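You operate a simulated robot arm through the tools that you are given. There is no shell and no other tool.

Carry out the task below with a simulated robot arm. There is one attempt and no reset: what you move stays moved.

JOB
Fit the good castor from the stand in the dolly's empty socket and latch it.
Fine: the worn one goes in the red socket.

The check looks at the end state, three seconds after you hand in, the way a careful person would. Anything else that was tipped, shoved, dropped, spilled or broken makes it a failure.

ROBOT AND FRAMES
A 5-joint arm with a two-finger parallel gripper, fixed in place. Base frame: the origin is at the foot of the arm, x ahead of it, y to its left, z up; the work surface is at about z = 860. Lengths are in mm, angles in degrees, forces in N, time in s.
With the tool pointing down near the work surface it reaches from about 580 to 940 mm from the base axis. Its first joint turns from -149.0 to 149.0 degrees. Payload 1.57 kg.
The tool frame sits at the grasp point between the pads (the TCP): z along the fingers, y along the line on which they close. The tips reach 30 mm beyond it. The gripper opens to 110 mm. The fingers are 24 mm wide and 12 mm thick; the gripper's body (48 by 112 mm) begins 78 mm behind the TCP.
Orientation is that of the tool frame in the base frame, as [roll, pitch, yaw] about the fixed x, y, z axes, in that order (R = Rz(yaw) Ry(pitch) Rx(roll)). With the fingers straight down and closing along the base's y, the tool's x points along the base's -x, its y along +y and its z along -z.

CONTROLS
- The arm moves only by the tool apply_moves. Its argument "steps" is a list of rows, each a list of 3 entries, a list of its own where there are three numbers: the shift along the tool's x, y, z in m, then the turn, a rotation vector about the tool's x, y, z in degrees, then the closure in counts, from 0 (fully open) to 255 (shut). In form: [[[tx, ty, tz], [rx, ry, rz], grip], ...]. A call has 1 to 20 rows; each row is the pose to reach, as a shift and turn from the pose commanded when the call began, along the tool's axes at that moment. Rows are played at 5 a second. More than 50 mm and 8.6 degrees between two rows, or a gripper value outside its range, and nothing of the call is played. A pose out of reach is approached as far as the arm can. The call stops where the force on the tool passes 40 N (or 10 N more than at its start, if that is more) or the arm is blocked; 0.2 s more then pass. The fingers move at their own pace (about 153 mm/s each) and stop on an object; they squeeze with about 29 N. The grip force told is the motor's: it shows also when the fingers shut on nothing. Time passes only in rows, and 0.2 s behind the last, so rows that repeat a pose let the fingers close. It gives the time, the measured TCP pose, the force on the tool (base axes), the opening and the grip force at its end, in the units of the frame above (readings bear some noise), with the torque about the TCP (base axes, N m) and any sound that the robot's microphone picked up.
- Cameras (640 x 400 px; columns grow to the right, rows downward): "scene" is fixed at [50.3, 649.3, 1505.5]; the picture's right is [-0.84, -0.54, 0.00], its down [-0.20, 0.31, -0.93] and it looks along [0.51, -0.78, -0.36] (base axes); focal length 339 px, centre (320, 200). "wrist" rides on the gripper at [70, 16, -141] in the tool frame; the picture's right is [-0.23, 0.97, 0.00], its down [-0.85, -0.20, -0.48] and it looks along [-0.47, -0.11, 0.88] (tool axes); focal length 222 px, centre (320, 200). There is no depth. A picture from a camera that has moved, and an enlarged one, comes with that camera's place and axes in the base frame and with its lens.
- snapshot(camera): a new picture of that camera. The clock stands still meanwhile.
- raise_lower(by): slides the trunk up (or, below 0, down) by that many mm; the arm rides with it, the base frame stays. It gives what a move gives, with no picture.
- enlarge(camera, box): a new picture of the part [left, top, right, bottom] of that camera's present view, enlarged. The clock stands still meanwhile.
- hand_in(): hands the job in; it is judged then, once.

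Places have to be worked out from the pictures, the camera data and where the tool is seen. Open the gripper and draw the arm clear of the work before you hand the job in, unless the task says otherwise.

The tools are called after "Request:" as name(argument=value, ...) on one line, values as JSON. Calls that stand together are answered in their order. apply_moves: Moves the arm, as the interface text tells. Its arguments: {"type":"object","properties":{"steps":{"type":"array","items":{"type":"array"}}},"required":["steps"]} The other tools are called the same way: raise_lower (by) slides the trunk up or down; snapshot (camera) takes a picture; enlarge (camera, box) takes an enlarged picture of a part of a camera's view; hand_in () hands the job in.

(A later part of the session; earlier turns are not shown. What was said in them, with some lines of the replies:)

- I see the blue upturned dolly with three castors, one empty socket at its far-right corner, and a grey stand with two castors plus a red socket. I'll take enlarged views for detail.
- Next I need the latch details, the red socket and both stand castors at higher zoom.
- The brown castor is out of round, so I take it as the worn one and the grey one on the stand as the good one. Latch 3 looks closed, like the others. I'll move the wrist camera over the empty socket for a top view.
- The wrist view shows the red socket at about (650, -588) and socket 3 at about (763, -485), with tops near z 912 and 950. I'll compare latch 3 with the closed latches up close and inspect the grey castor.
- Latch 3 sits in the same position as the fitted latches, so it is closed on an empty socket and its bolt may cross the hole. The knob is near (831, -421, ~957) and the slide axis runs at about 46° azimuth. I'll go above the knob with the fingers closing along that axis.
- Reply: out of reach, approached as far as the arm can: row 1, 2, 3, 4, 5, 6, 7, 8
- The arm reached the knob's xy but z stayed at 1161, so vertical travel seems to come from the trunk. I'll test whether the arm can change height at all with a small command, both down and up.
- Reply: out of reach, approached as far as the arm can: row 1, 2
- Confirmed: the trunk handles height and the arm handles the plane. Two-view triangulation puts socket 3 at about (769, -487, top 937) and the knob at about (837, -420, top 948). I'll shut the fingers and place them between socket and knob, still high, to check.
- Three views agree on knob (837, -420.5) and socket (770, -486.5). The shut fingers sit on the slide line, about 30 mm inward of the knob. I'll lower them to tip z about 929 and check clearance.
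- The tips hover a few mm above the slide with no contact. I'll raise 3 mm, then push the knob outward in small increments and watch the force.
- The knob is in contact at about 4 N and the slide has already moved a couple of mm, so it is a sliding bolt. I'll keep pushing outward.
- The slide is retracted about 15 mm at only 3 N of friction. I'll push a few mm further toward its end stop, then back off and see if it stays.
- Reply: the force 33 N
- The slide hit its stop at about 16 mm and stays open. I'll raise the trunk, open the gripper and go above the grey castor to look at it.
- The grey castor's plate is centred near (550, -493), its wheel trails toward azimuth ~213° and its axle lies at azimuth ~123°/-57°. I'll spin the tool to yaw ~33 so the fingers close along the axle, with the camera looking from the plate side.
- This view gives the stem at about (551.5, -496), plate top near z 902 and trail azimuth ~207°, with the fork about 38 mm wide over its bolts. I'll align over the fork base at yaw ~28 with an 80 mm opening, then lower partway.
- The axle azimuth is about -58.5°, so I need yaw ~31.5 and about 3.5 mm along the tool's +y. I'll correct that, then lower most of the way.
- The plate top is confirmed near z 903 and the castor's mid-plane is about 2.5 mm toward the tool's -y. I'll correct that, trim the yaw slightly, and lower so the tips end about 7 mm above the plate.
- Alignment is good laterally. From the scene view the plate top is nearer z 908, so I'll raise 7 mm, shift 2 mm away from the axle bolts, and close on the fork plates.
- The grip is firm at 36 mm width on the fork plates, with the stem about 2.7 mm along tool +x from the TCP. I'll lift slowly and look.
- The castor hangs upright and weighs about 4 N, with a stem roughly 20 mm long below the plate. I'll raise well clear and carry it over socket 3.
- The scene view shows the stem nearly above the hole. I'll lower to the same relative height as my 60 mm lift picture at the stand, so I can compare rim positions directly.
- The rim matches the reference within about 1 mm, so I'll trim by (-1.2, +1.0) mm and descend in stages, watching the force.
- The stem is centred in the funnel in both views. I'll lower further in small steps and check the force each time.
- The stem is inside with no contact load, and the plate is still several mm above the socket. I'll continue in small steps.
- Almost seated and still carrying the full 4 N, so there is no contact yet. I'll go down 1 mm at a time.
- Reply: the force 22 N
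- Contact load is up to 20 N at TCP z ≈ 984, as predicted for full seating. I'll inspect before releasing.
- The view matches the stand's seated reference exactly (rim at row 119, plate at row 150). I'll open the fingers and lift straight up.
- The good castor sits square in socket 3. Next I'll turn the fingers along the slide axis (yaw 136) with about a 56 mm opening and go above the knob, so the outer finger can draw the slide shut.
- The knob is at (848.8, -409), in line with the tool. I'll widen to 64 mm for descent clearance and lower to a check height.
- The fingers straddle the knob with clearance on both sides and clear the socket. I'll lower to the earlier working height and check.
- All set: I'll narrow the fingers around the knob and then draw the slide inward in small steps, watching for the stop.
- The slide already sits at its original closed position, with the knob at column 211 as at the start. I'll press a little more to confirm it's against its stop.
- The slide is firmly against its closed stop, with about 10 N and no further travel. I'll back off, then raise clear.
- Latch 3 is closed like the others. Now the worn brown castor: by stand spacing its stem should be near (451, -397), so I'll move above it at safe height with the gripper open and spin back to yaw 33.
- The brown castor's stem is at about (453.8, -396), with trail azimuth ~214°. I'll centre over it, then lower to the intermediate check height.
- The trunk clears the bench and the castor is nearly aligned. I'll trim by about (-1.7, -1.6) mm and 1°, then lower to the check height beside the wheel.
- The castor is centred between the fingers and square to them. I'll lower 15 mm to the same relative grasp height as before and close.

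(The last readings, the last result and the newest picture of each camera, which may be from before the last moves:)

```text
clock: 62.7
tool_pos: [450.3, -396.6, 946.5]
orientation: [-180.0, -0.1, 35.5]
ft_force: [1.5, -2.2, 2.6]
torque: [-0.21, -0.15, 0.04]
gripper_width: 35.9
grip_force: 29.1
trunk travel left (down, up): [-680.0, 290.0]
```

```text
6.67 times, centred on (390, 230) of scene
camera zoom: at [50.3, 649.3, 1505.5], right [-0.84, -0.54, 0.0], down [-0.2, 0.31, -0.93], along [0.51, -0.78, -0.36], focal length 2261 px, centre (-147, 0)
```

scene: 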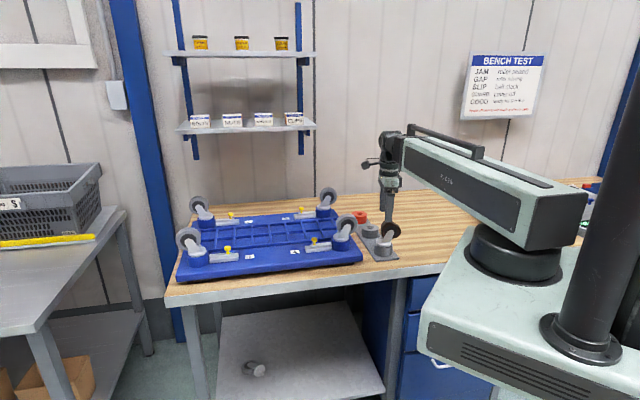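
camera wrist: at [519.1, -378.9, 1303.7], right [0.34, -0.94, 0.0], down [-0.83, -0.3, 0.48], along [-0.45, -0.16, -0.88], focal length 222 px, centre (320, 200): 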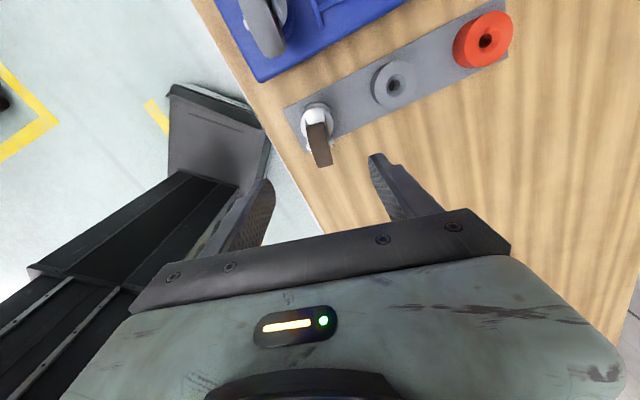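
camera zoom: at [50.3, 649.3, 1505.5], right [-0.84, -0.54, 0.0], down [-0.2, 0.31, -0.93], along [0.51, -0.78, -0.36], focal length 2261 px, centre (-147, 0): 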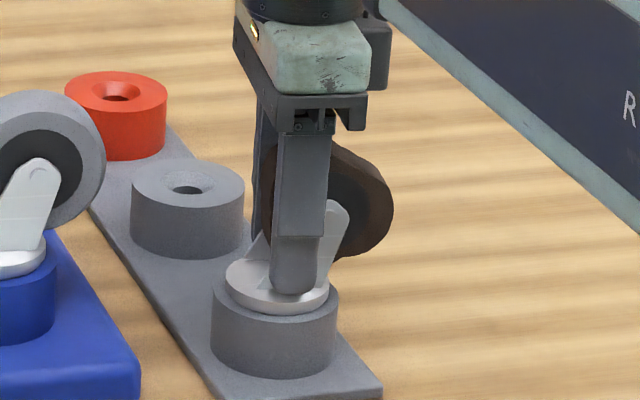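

The grip is firm at 35.9 mm. I'll lift 60 mm for a reference picture and check that the castor hangs upright.

Request:
raise_lower(by=15)

Request:
raise_lower(by=45)

Request:
enlarge(camera="wrist", box=[220, 90, 420, 215])

Request:
enlarge(camera="scene", box=[350, 190, 430, 250])

```text
clock: 63.3
tool_pos: [451.0, -397.0, 961.5]
orientation: [-179.9, 0.0, 35.5]
ft_force: [0.0, 0.3, -3.1]
torque: [0.04, -0.01, 0.02]
gripper_width: 35.7
grip_force: 29.0
trunk travel left (down, up): [-695.0, 275.0]
```

```text
clock: 64.2
tool_pos: [450.0, -396.7, 1005.8]
orientation: [-179.9, -0.1, 35.4]
ft_force: [-1.1, 0.2, -4.1]
torque: [0.02, 0.02, 0.01]
gripper_width: 35.9
grip_force: 28.8
trunk travel left (down, up): [-740.0, 230.0]
```

```text
3.20 times, centred on (320, 152) of wrist
camera zoom: at [516.4, -370.6, 1148.6], right [0.38, -0.93, 0.0], down [-0.81, -0.33, 0.48], along [-0.44, -0.18, -0.88], focal length 711 px, centre (320, 352)
```

zoom: 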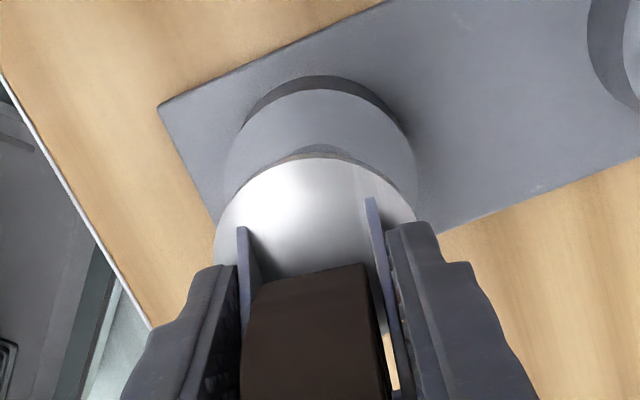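

```text
6.67 times, centred on (390, 220) of scene
camera zoom: at [50.3, 649.3, 1505.5], right [-0.84, -0.54, 0.0], down [-0.2, 0.31, -0.93], along [0.51, -0.78, -0.36], focal length 2261 px, centre (-147, 67)
```

zoom: 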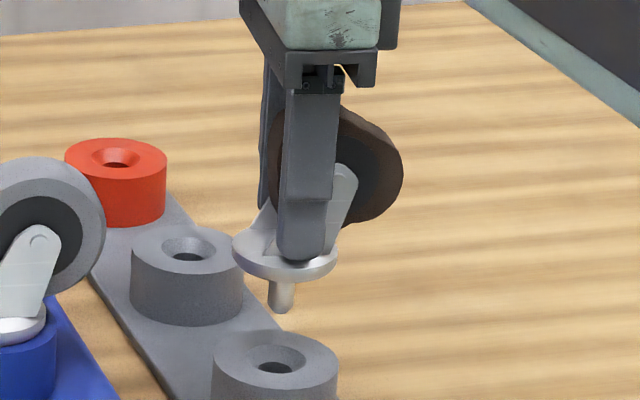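

It hangs straight, with the reference rim spanning columns 225–416 and its top at row 90. I'll raise more and carry it along the stand line to above the red socket.

Request:
raise_lower(by=70)

Request:
apply_moves(steps=[[[0.0025, 0.015, 0], [0, 0, 0], 255], [[0.0065, 0.04, 0], [0, 0, 0], 255], [[0.0115, 0.07, 0], [0, 0, 0], 255], [[0.0163, 0.1, 0], [0, 0, 0], 255], [[0.0212, 0.13, 0], [0, 0, 0], 255], [[0.026, 0.16, 0], [0, 0, 0], 255], [[0.031, 0.19, 0], [0, 0, 0], 255], [[0.0358, 0.22, 0], [0, 0, 0], 255], [[0.0407, 0.25, 0], [0, 0, 0], 255], [[0.0436, 0.268, 0], [0, 0, 0], 255], [[0.0449, 0.2758, 0], [0, 0, 0], 255], [[0.0449, 0.2758, 0], [0, 0, 0], 255]])

Request:
raise_lower(by=-70)

Request:
enlarge(camera="wrist", box=[220, 90, 420, 215])

Request:
enlarge(camera="scene", box=[330, 170, 410, 230])

```text
clock: 65.3
tool_pos: [451.8, -395.6, 1076.9]
orientation: [-179.9, -0.1, 35.5]
ft_force: [0.6, -0.7, -4.9]
torque: [0.02, -0.05, 0.0]
gripper_width: 35.9
grip_force: 29.1
trunk travel left (down, up): [-810.0, 160.0]
```

```text
clock: 67.9
tool_pos: [646.6, -596.2, 1076.5]
orientation: [-179.9, 0.0, 35.6]
ft_force: [-0.1, 0.0, -4.0]
torque: [0.03, -0.03, 0.0]
gripper_width: 35.9
grip_force: 28.7
trunk travel left (down, up): [-810.0, 160.0]
```

```text
clock: 69.0
tool_pos: [646.4, -595.7, 1006.6]
orientation: [-180.0, -0.1, 35.6]
ft_force: [-0.7, -0.3, -4.0]
torque: [0.01, -0.01, -0.04]
gripper_width: 36.0
grip_force: 28.6
trunk travel left (down, up): [-740.0, 230.0]
```

```text
3.20 times, centred on (320, 152) of wrist
camera zoom: at [711.7, -569.2, 1148.5], right [0.38, -0.93, 0.0], down [-0.81, -0.33, 0.48], along [-0.44, -0.18, -0.88], focal length 711 px, centre (320, 352)
```

zoom: 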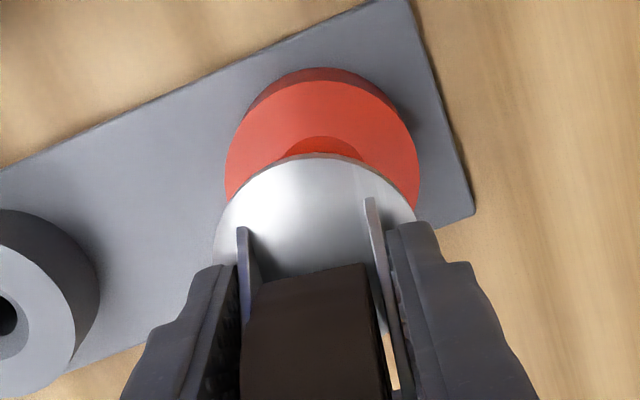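

```text
6.67 times, centred on (370, 200) of scene
camera zoom: at [50.3, 649.3, 1505.5], right [-0.84, -0.54, 0.0], down [-0.2, 0.31, -0.93], along [0.51, -0.78, -0.36], focal length 2261 px, centre (-13, 200)
```

zoom: 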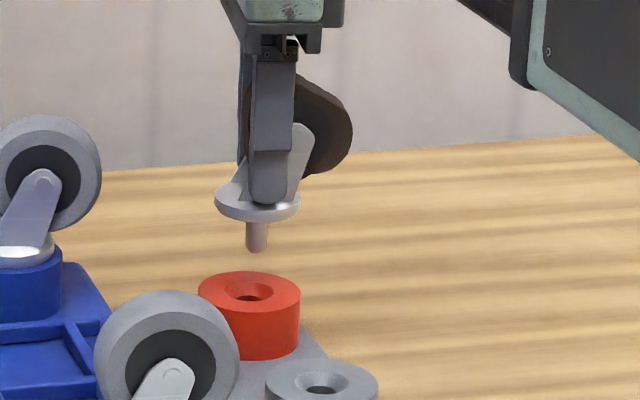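

Compared with the reference, the red rim sits about 3.2 mm further along tool +x and 1.6 mm along +y. The scene view agrees, so I'll correct and lower to the funnel entry.

Request:
apply_moves(steps=[[[0.0016, 0.0008, 0], [0, 0, 0], 255], [[0.0032, 0.0016, 0], [0, 0, 0], 255], [[0.0032, 0.0016, 0], [0, 0, 0], 255]])

Request:
raise_lower(by=-35)

Request:
enlarge(camera="wrist", box=[220, 90, 420, 215])

Request:
enlarge(camera="scene", box=[335, 185, 395, 230])

```text
clock: 69.8
tool_pos: [649.7, -593.9, 1005.9]
orientation: [-179.9, 0.0, 35.6]
ft_force: [0.6, -0.1, -4.4]
torque: [0.03, -0.04, 0.03]
gripper_width: 35.9
grip_force: 29.0
trunk travel left (down, up): [-740.0, 230.0]
```

```text
clock: 70.6
tool_pos: [648.9, -594.7, 971.6]
orientation: [-179.9, -0.1, 35.4]
ft_force: [0.9, -0.2, -5.1]
torque: [0.0, -0.02, -0.01]
gripper_width: 35.9
grip_force: 29.6
trunk travel left (down, up): [-705.0, 265.0]
```

```text
3.20 times, centred on (320, 152) of wrist
camera zoom: at [715.6, -568.6, 1113.4], right [0.38, -0.93, 0.0], down [-0.81, -0.33, 0.48], along [-0.44, -0.18, -0.88], focal length 711 px, centre (320, 352)
```

zoom: 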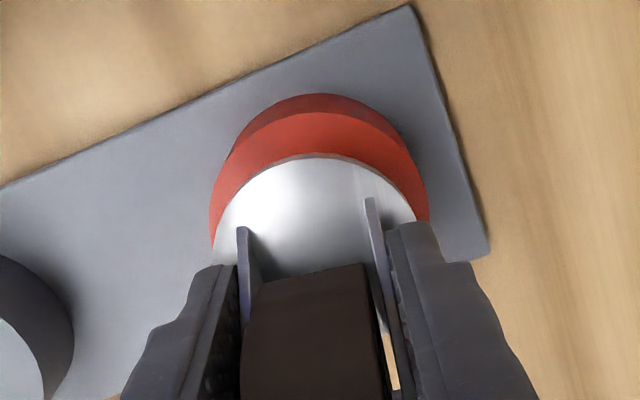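

```text
8.89 times, centred on (365, 208) of scene
camera zoom: at [50.3, 649.3, 1505.5], right [-0.84, -0.54, 0.0], down [-0.2, 0.31, -0.93], along [0.51, -0.78, -0.36], focal length 3015 px, centre (-80, 133)
```

zoom: 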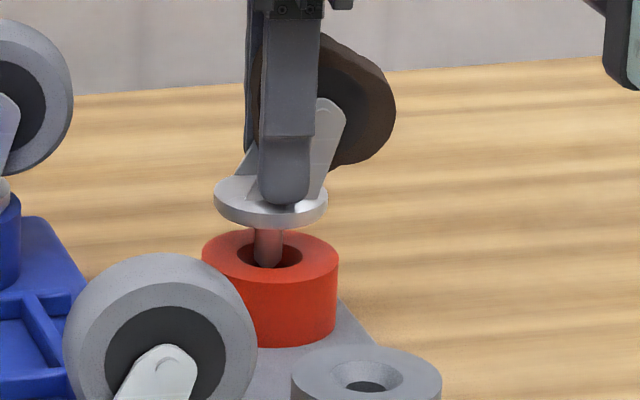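

The stem is centred at the funnel in both views. I'll lower in stages toward the expected seat at TCP z ≈ 947.

Request:
raise_lower(by=-10)

Request:
raise_lower(by=-8)

Request:
raise_lower(by=-3)

Request:
enlarge(camera="scene", box=[335, 185, 395, 230])

```text
clock: 71.2
tool_pos: [650.2, -595.0, 962.0]
orientation: [-179.9, -0.2, 35.6]
ft_force: [0.0, 0.2, -3.7]
torque: [-0.01, -0.04, 0.02]
gripper_width: 36.2
grip_force: 29.1
trunk travel left (down, up): [-695.0, 275.0]
```

```text
clock: 71.7
tool_pos: [649.6, -595.1, 953.5]
orientation: [-179.9, -0.1, 35.5]
ft_force: [0.3, -1.0, -4.6]
torque: [0.01, -0.03, 0.03]
gripper_width: 35.7
grip_force: 29.2
trunk travel left (down, up): [-687.0, 283.0]
```

```text
clock: 72.2
tool_pos: [650.1, -594.8, 950.8]
orientation: [-180.0, -0.1, 35.5]
ft_force: [-0.4, -0.3, -5.3]
torque: [0.01, -0.04, 0.05]
gripper_width: 35.6
grip_force: 28.9
trunk travel left (down, up): [-684.0, 286.0]
```

```text
8.89 times, centred on (365, 208) of scene
camera zoom: at [50.3, 649.3, 1505.5], right [-0.84, -0.54, 0.0], down [-0.2, 0.31, -0.93], along [0.51, -0.78, -0.36], focal length 3015 px, centre (-80, 133)
```

zoom: 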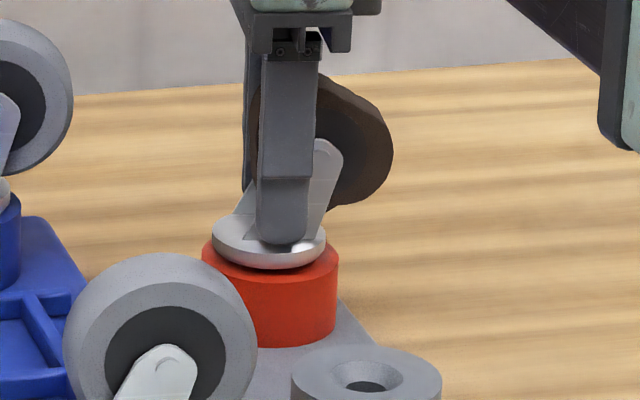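

Nearly seated with no side load. I'll finish in 1 mm steps until contact.

Request:
raise_lower(by=-2)

Request:
raise_lower(by=-1)

Request:
raise_lower(by=-1)

```text
clock: 72.8
tool_pos: [650.4, -594.6, 948.6]
orientation: [-179.9, -0.1, 35.5]
ft_force: [0.0, 0.3, -5.1]
torque: [0.01, -0.01, 0.0]
gripper_width: 36.0
grip_force: 29.1
trunk travel left (down, up): [-682.0, 288.0]
```

```text
clock: 73.3
tool_pos: [650.0, -594.8, 948.7]
orientation: [-179.9, 0.0, 35.4]
ft_force: [0.5, -0.3, -3.7]
torque: [0.03, -0.07, 0.01]
gripper_width: 35.8
grip_force: 29.2
trunk travel left (down, up): [-681.0, 289.0]
```

```text
clock: 73.8
tool_pos: [650.2, -595.4, 946.3]
orientation: [-180.0, -0.1, 35.6]
ft_force: [2.1, -1.3, 1.0]
torque: [-0.18, -0.16, 0.03]
gripper_width: 36.0
grip_force: 29.0
trunk travel left (down, up): [-680.0, 290.0]
```

Contact is made at exactly the trunk height where it was picked up. I'll press 1 mm more, check, then release.

Request:
raise_lower(by=-1)

Request:
enlarge(camera="scene", box=[335, 185, 395, 230])

Request:
enlarge(camera="wrist", box=[220, 90, 420, 215])

```text
clock: 74.3
tool_pos: [649.0, -594.1, 947.5]
orientation: [-180.0, -0.1, 35.4]
ft_force: [6.2, -5.4, 18.4]
torque: [-0.25, 0.17, 0.14]
gripper_width: 36.0
grip_force: 29.0
trunk travel left (down, up): [-679.0, 291.0]
```

```text
8.89 times, centred on (365, 208) of scene
camera zoom: at [50.3, 649.3, 1505.5], right [-0.84, -0.54, 0.0], down [-0.2, 0.31, -0.93], along [0.51, -0.78, -0.36], focal length 3015 px, centre (-80, 133)
```

zoom: 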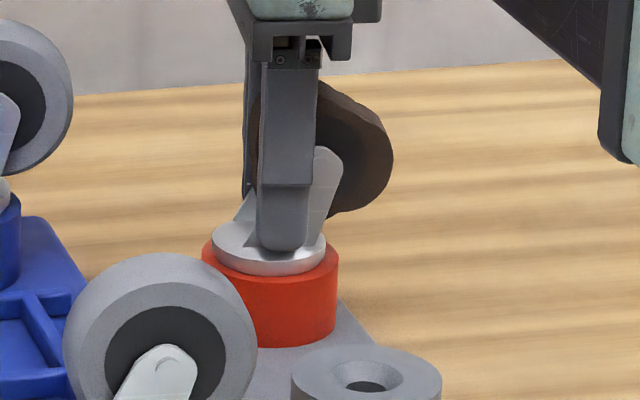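

```text
3.20 times, centred on (320, 152) of wrist
camera zoom: at [715.0, -568.0, 1088.8], right [0.38, -0.92, 0.0], down [-0.81, -0.33, 0.48], along [-0.44, -0.18, -0.88], focal length 711 px, centre (320, 352)
```

zoom: 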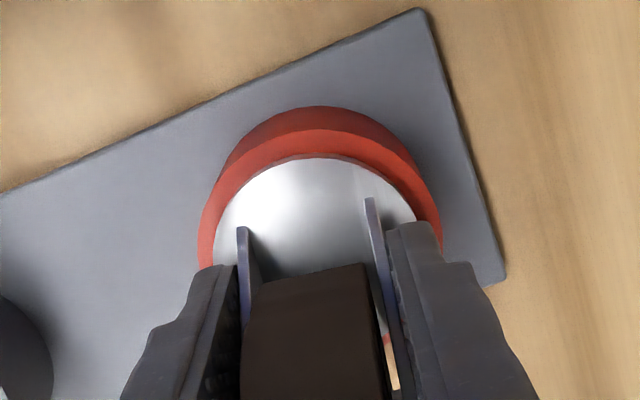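

The castor is fully seated in the red socket. I'll open the gripper and raise straight up.

Request:
apply_moves(steps=[[[0, 0, 0], [0, 0, 0], 160], [[0, 0, 0], [0, 0, 0], 120], [[0, 0, 0], [0, 0, 0], 70], [[0, 0, 0], [0, 0, 0], 70]])

Request:
raise_lower(by=215)

Request:
enlarge(camera="scene", box=[335, 185, 395, 230])

Request:
snapshot(camera="wrist")

```text
clock: 75.3
tool_pos: [650.2, -594.0, 945.0]
orientation: [-179.9, -0.1, 35.5]
ft_force: [0.3, 0.4, 0.8]
torque: [0.0, -0.05, 0.0]
gripper_width: 79.8
grip_force: 0.1
trunk travel left (down, up): [-679.0, 291.0]
```

```text
clock: 77.6
tool_pos: [648.6, -594.9, 1160.0]
orientation: [-180.0, -0.1, 35.5]
ft_force: [-0.2, 0.1, -0.5]
torque: [0.0, 0.0, 0.0]
gripper_width: 79.7
grip_force: 0.1
trunk travel left (down, up): [-894.0, 76.0]
```

```text
8.89 times, centred on (365, 208) of scene
camera zoom: at [50.3, 649.3, 1505.5], right [-0.84, -0.54, 0.0], down [-0.2, 0.31, -0.93], along [0.51, -0.78, -0.36], focal length 3015 px, centre (-80, 133)
```

zoom: 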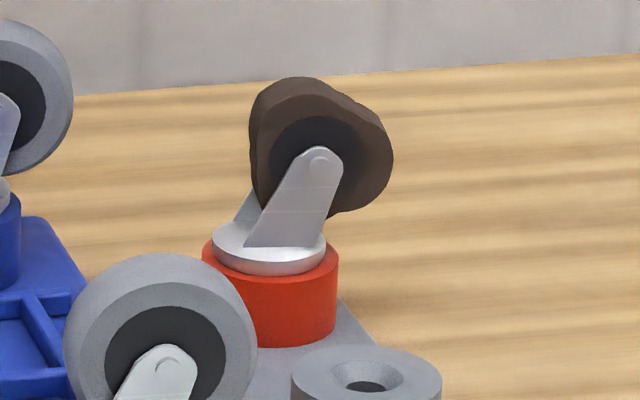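

```text
taken
camera wrist: at [715.5, -568.4, 1302.7], right [0.38, -0.93, 0.0], down [-0.81, -0.33, 0.48], along [-0.44, -0.18, -0.88], focal length 222 px, centre (320, 200)
```

wrist: 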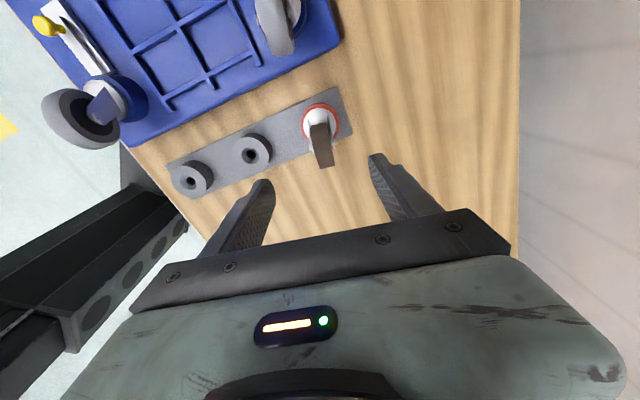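

The worn castor is seated upright in the red socket. I'll open fully and draw the arm back near its starting place, then check the whole scene.

Request:
apply_moves(steps=[[[-0.009, -0.027, 0], [0, 0, 0], 0], [[-0.0187, -0.0556, 0], [0, 0, 0], 0], [[-0.028, -0.0835, 0], [0, 0, 0], 0], [[-0.0375, -0.1113, 0], [0, 0, 0], 0], [[-0.047, -0.139, 0], [0, 0, 0], 0], [[-0.0563, -0.167, 0], [0, 0, 0], 0], [[-0.0657, -0.195, 0], [0, 0, 0], 0], [[-0.075, -0.2226, 0], [0, 0, 0], 0], [[-0.0844, -0.25, 0], [0, 0, 0], 0], [[-0.0938, -0.2783, 0], [0, 0, 0], 0], [[-0.0938, -0.2783, 0], [0, 0, 0], 0]])

Request:
snapshot(camera="scene")

Request:
enlarge(camera="scene", box=[160, 180, 420, 300])

Request:
enlarge(camera="scene", box=[290, 185, 350, 230])

```text
clock: 80.0
tool_pos: [412.2, -421.2, 1160.1]
orientation: [-179.9, -0.1, 35.5]
ft_force: [0.8, -0.5, -0.8]
torque: [0.01, 0.0, 0.0]
gripper_width: 110.1
grip_force: 0.0
trunk travel left (down, up): [-894.0, 76.0]
```

```text
taken
```

scene: 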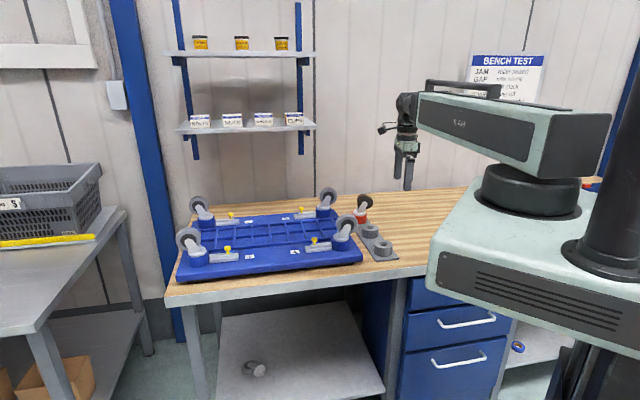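

```text
2.46 times, centred on (290, 240) of scene
camera zoom: at [50.3, 649.3, 1505.5], right [-0.84, -0.54, 0.0], down [-0.2, 0.31, -0.93], along [0.51, -0.78, -0.36], focal length 835 px, centre (394, 102)
```

zoom: 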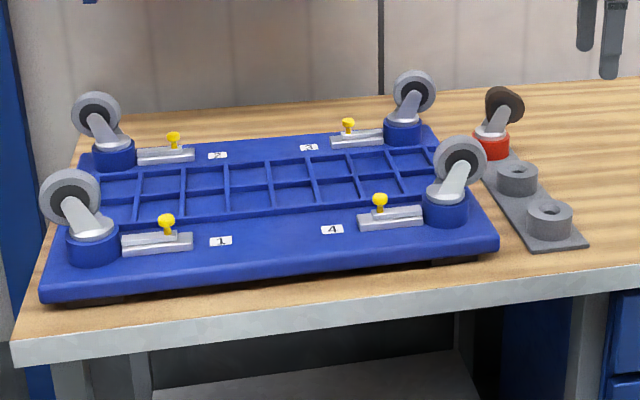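

```text
8.89 times, centred on (320, 208) of scene
camera zoom: at [50.3, 649.3, 1505.5], right [-0.84, -0.54, 0.0], down [-0.2, 0.31, -0.93], along [0.51, -0.78, -0.36], focal length 3015 px, centre (320, 133)
```

zoom: 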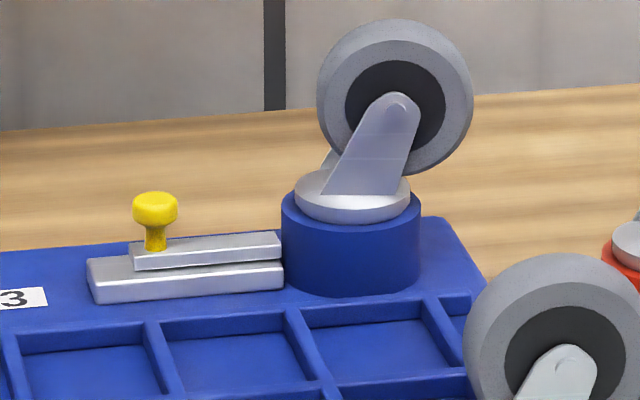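

The good castor is seated in socket 3 with its latch closed like the other three. The worn one stands in the red socket, nothing else has moved, and the gripper is open with the arm clear, so I'm handing in.

Request:
hand_in()

```text
The job is handed in.
```

The good grey castor is now in the dolly's empty socket, number 3, and its latch is closed like the other three. The worn brown castor is in the red socket on the stand.

- **Latch:** it was closed over the empty socket at the start, so I slid it open before fitting the castor. I then slid it shut until it stopped against its end.
- **Fit:** both castors went down until their plates met the sockets, and both stood upright after I let go.
- **Surroundings:** the last picture showed nothing else tipped or moved. I handed in with the gripper open and the arm back near its starting place.

The job is handed in, but no result of the check has come back.
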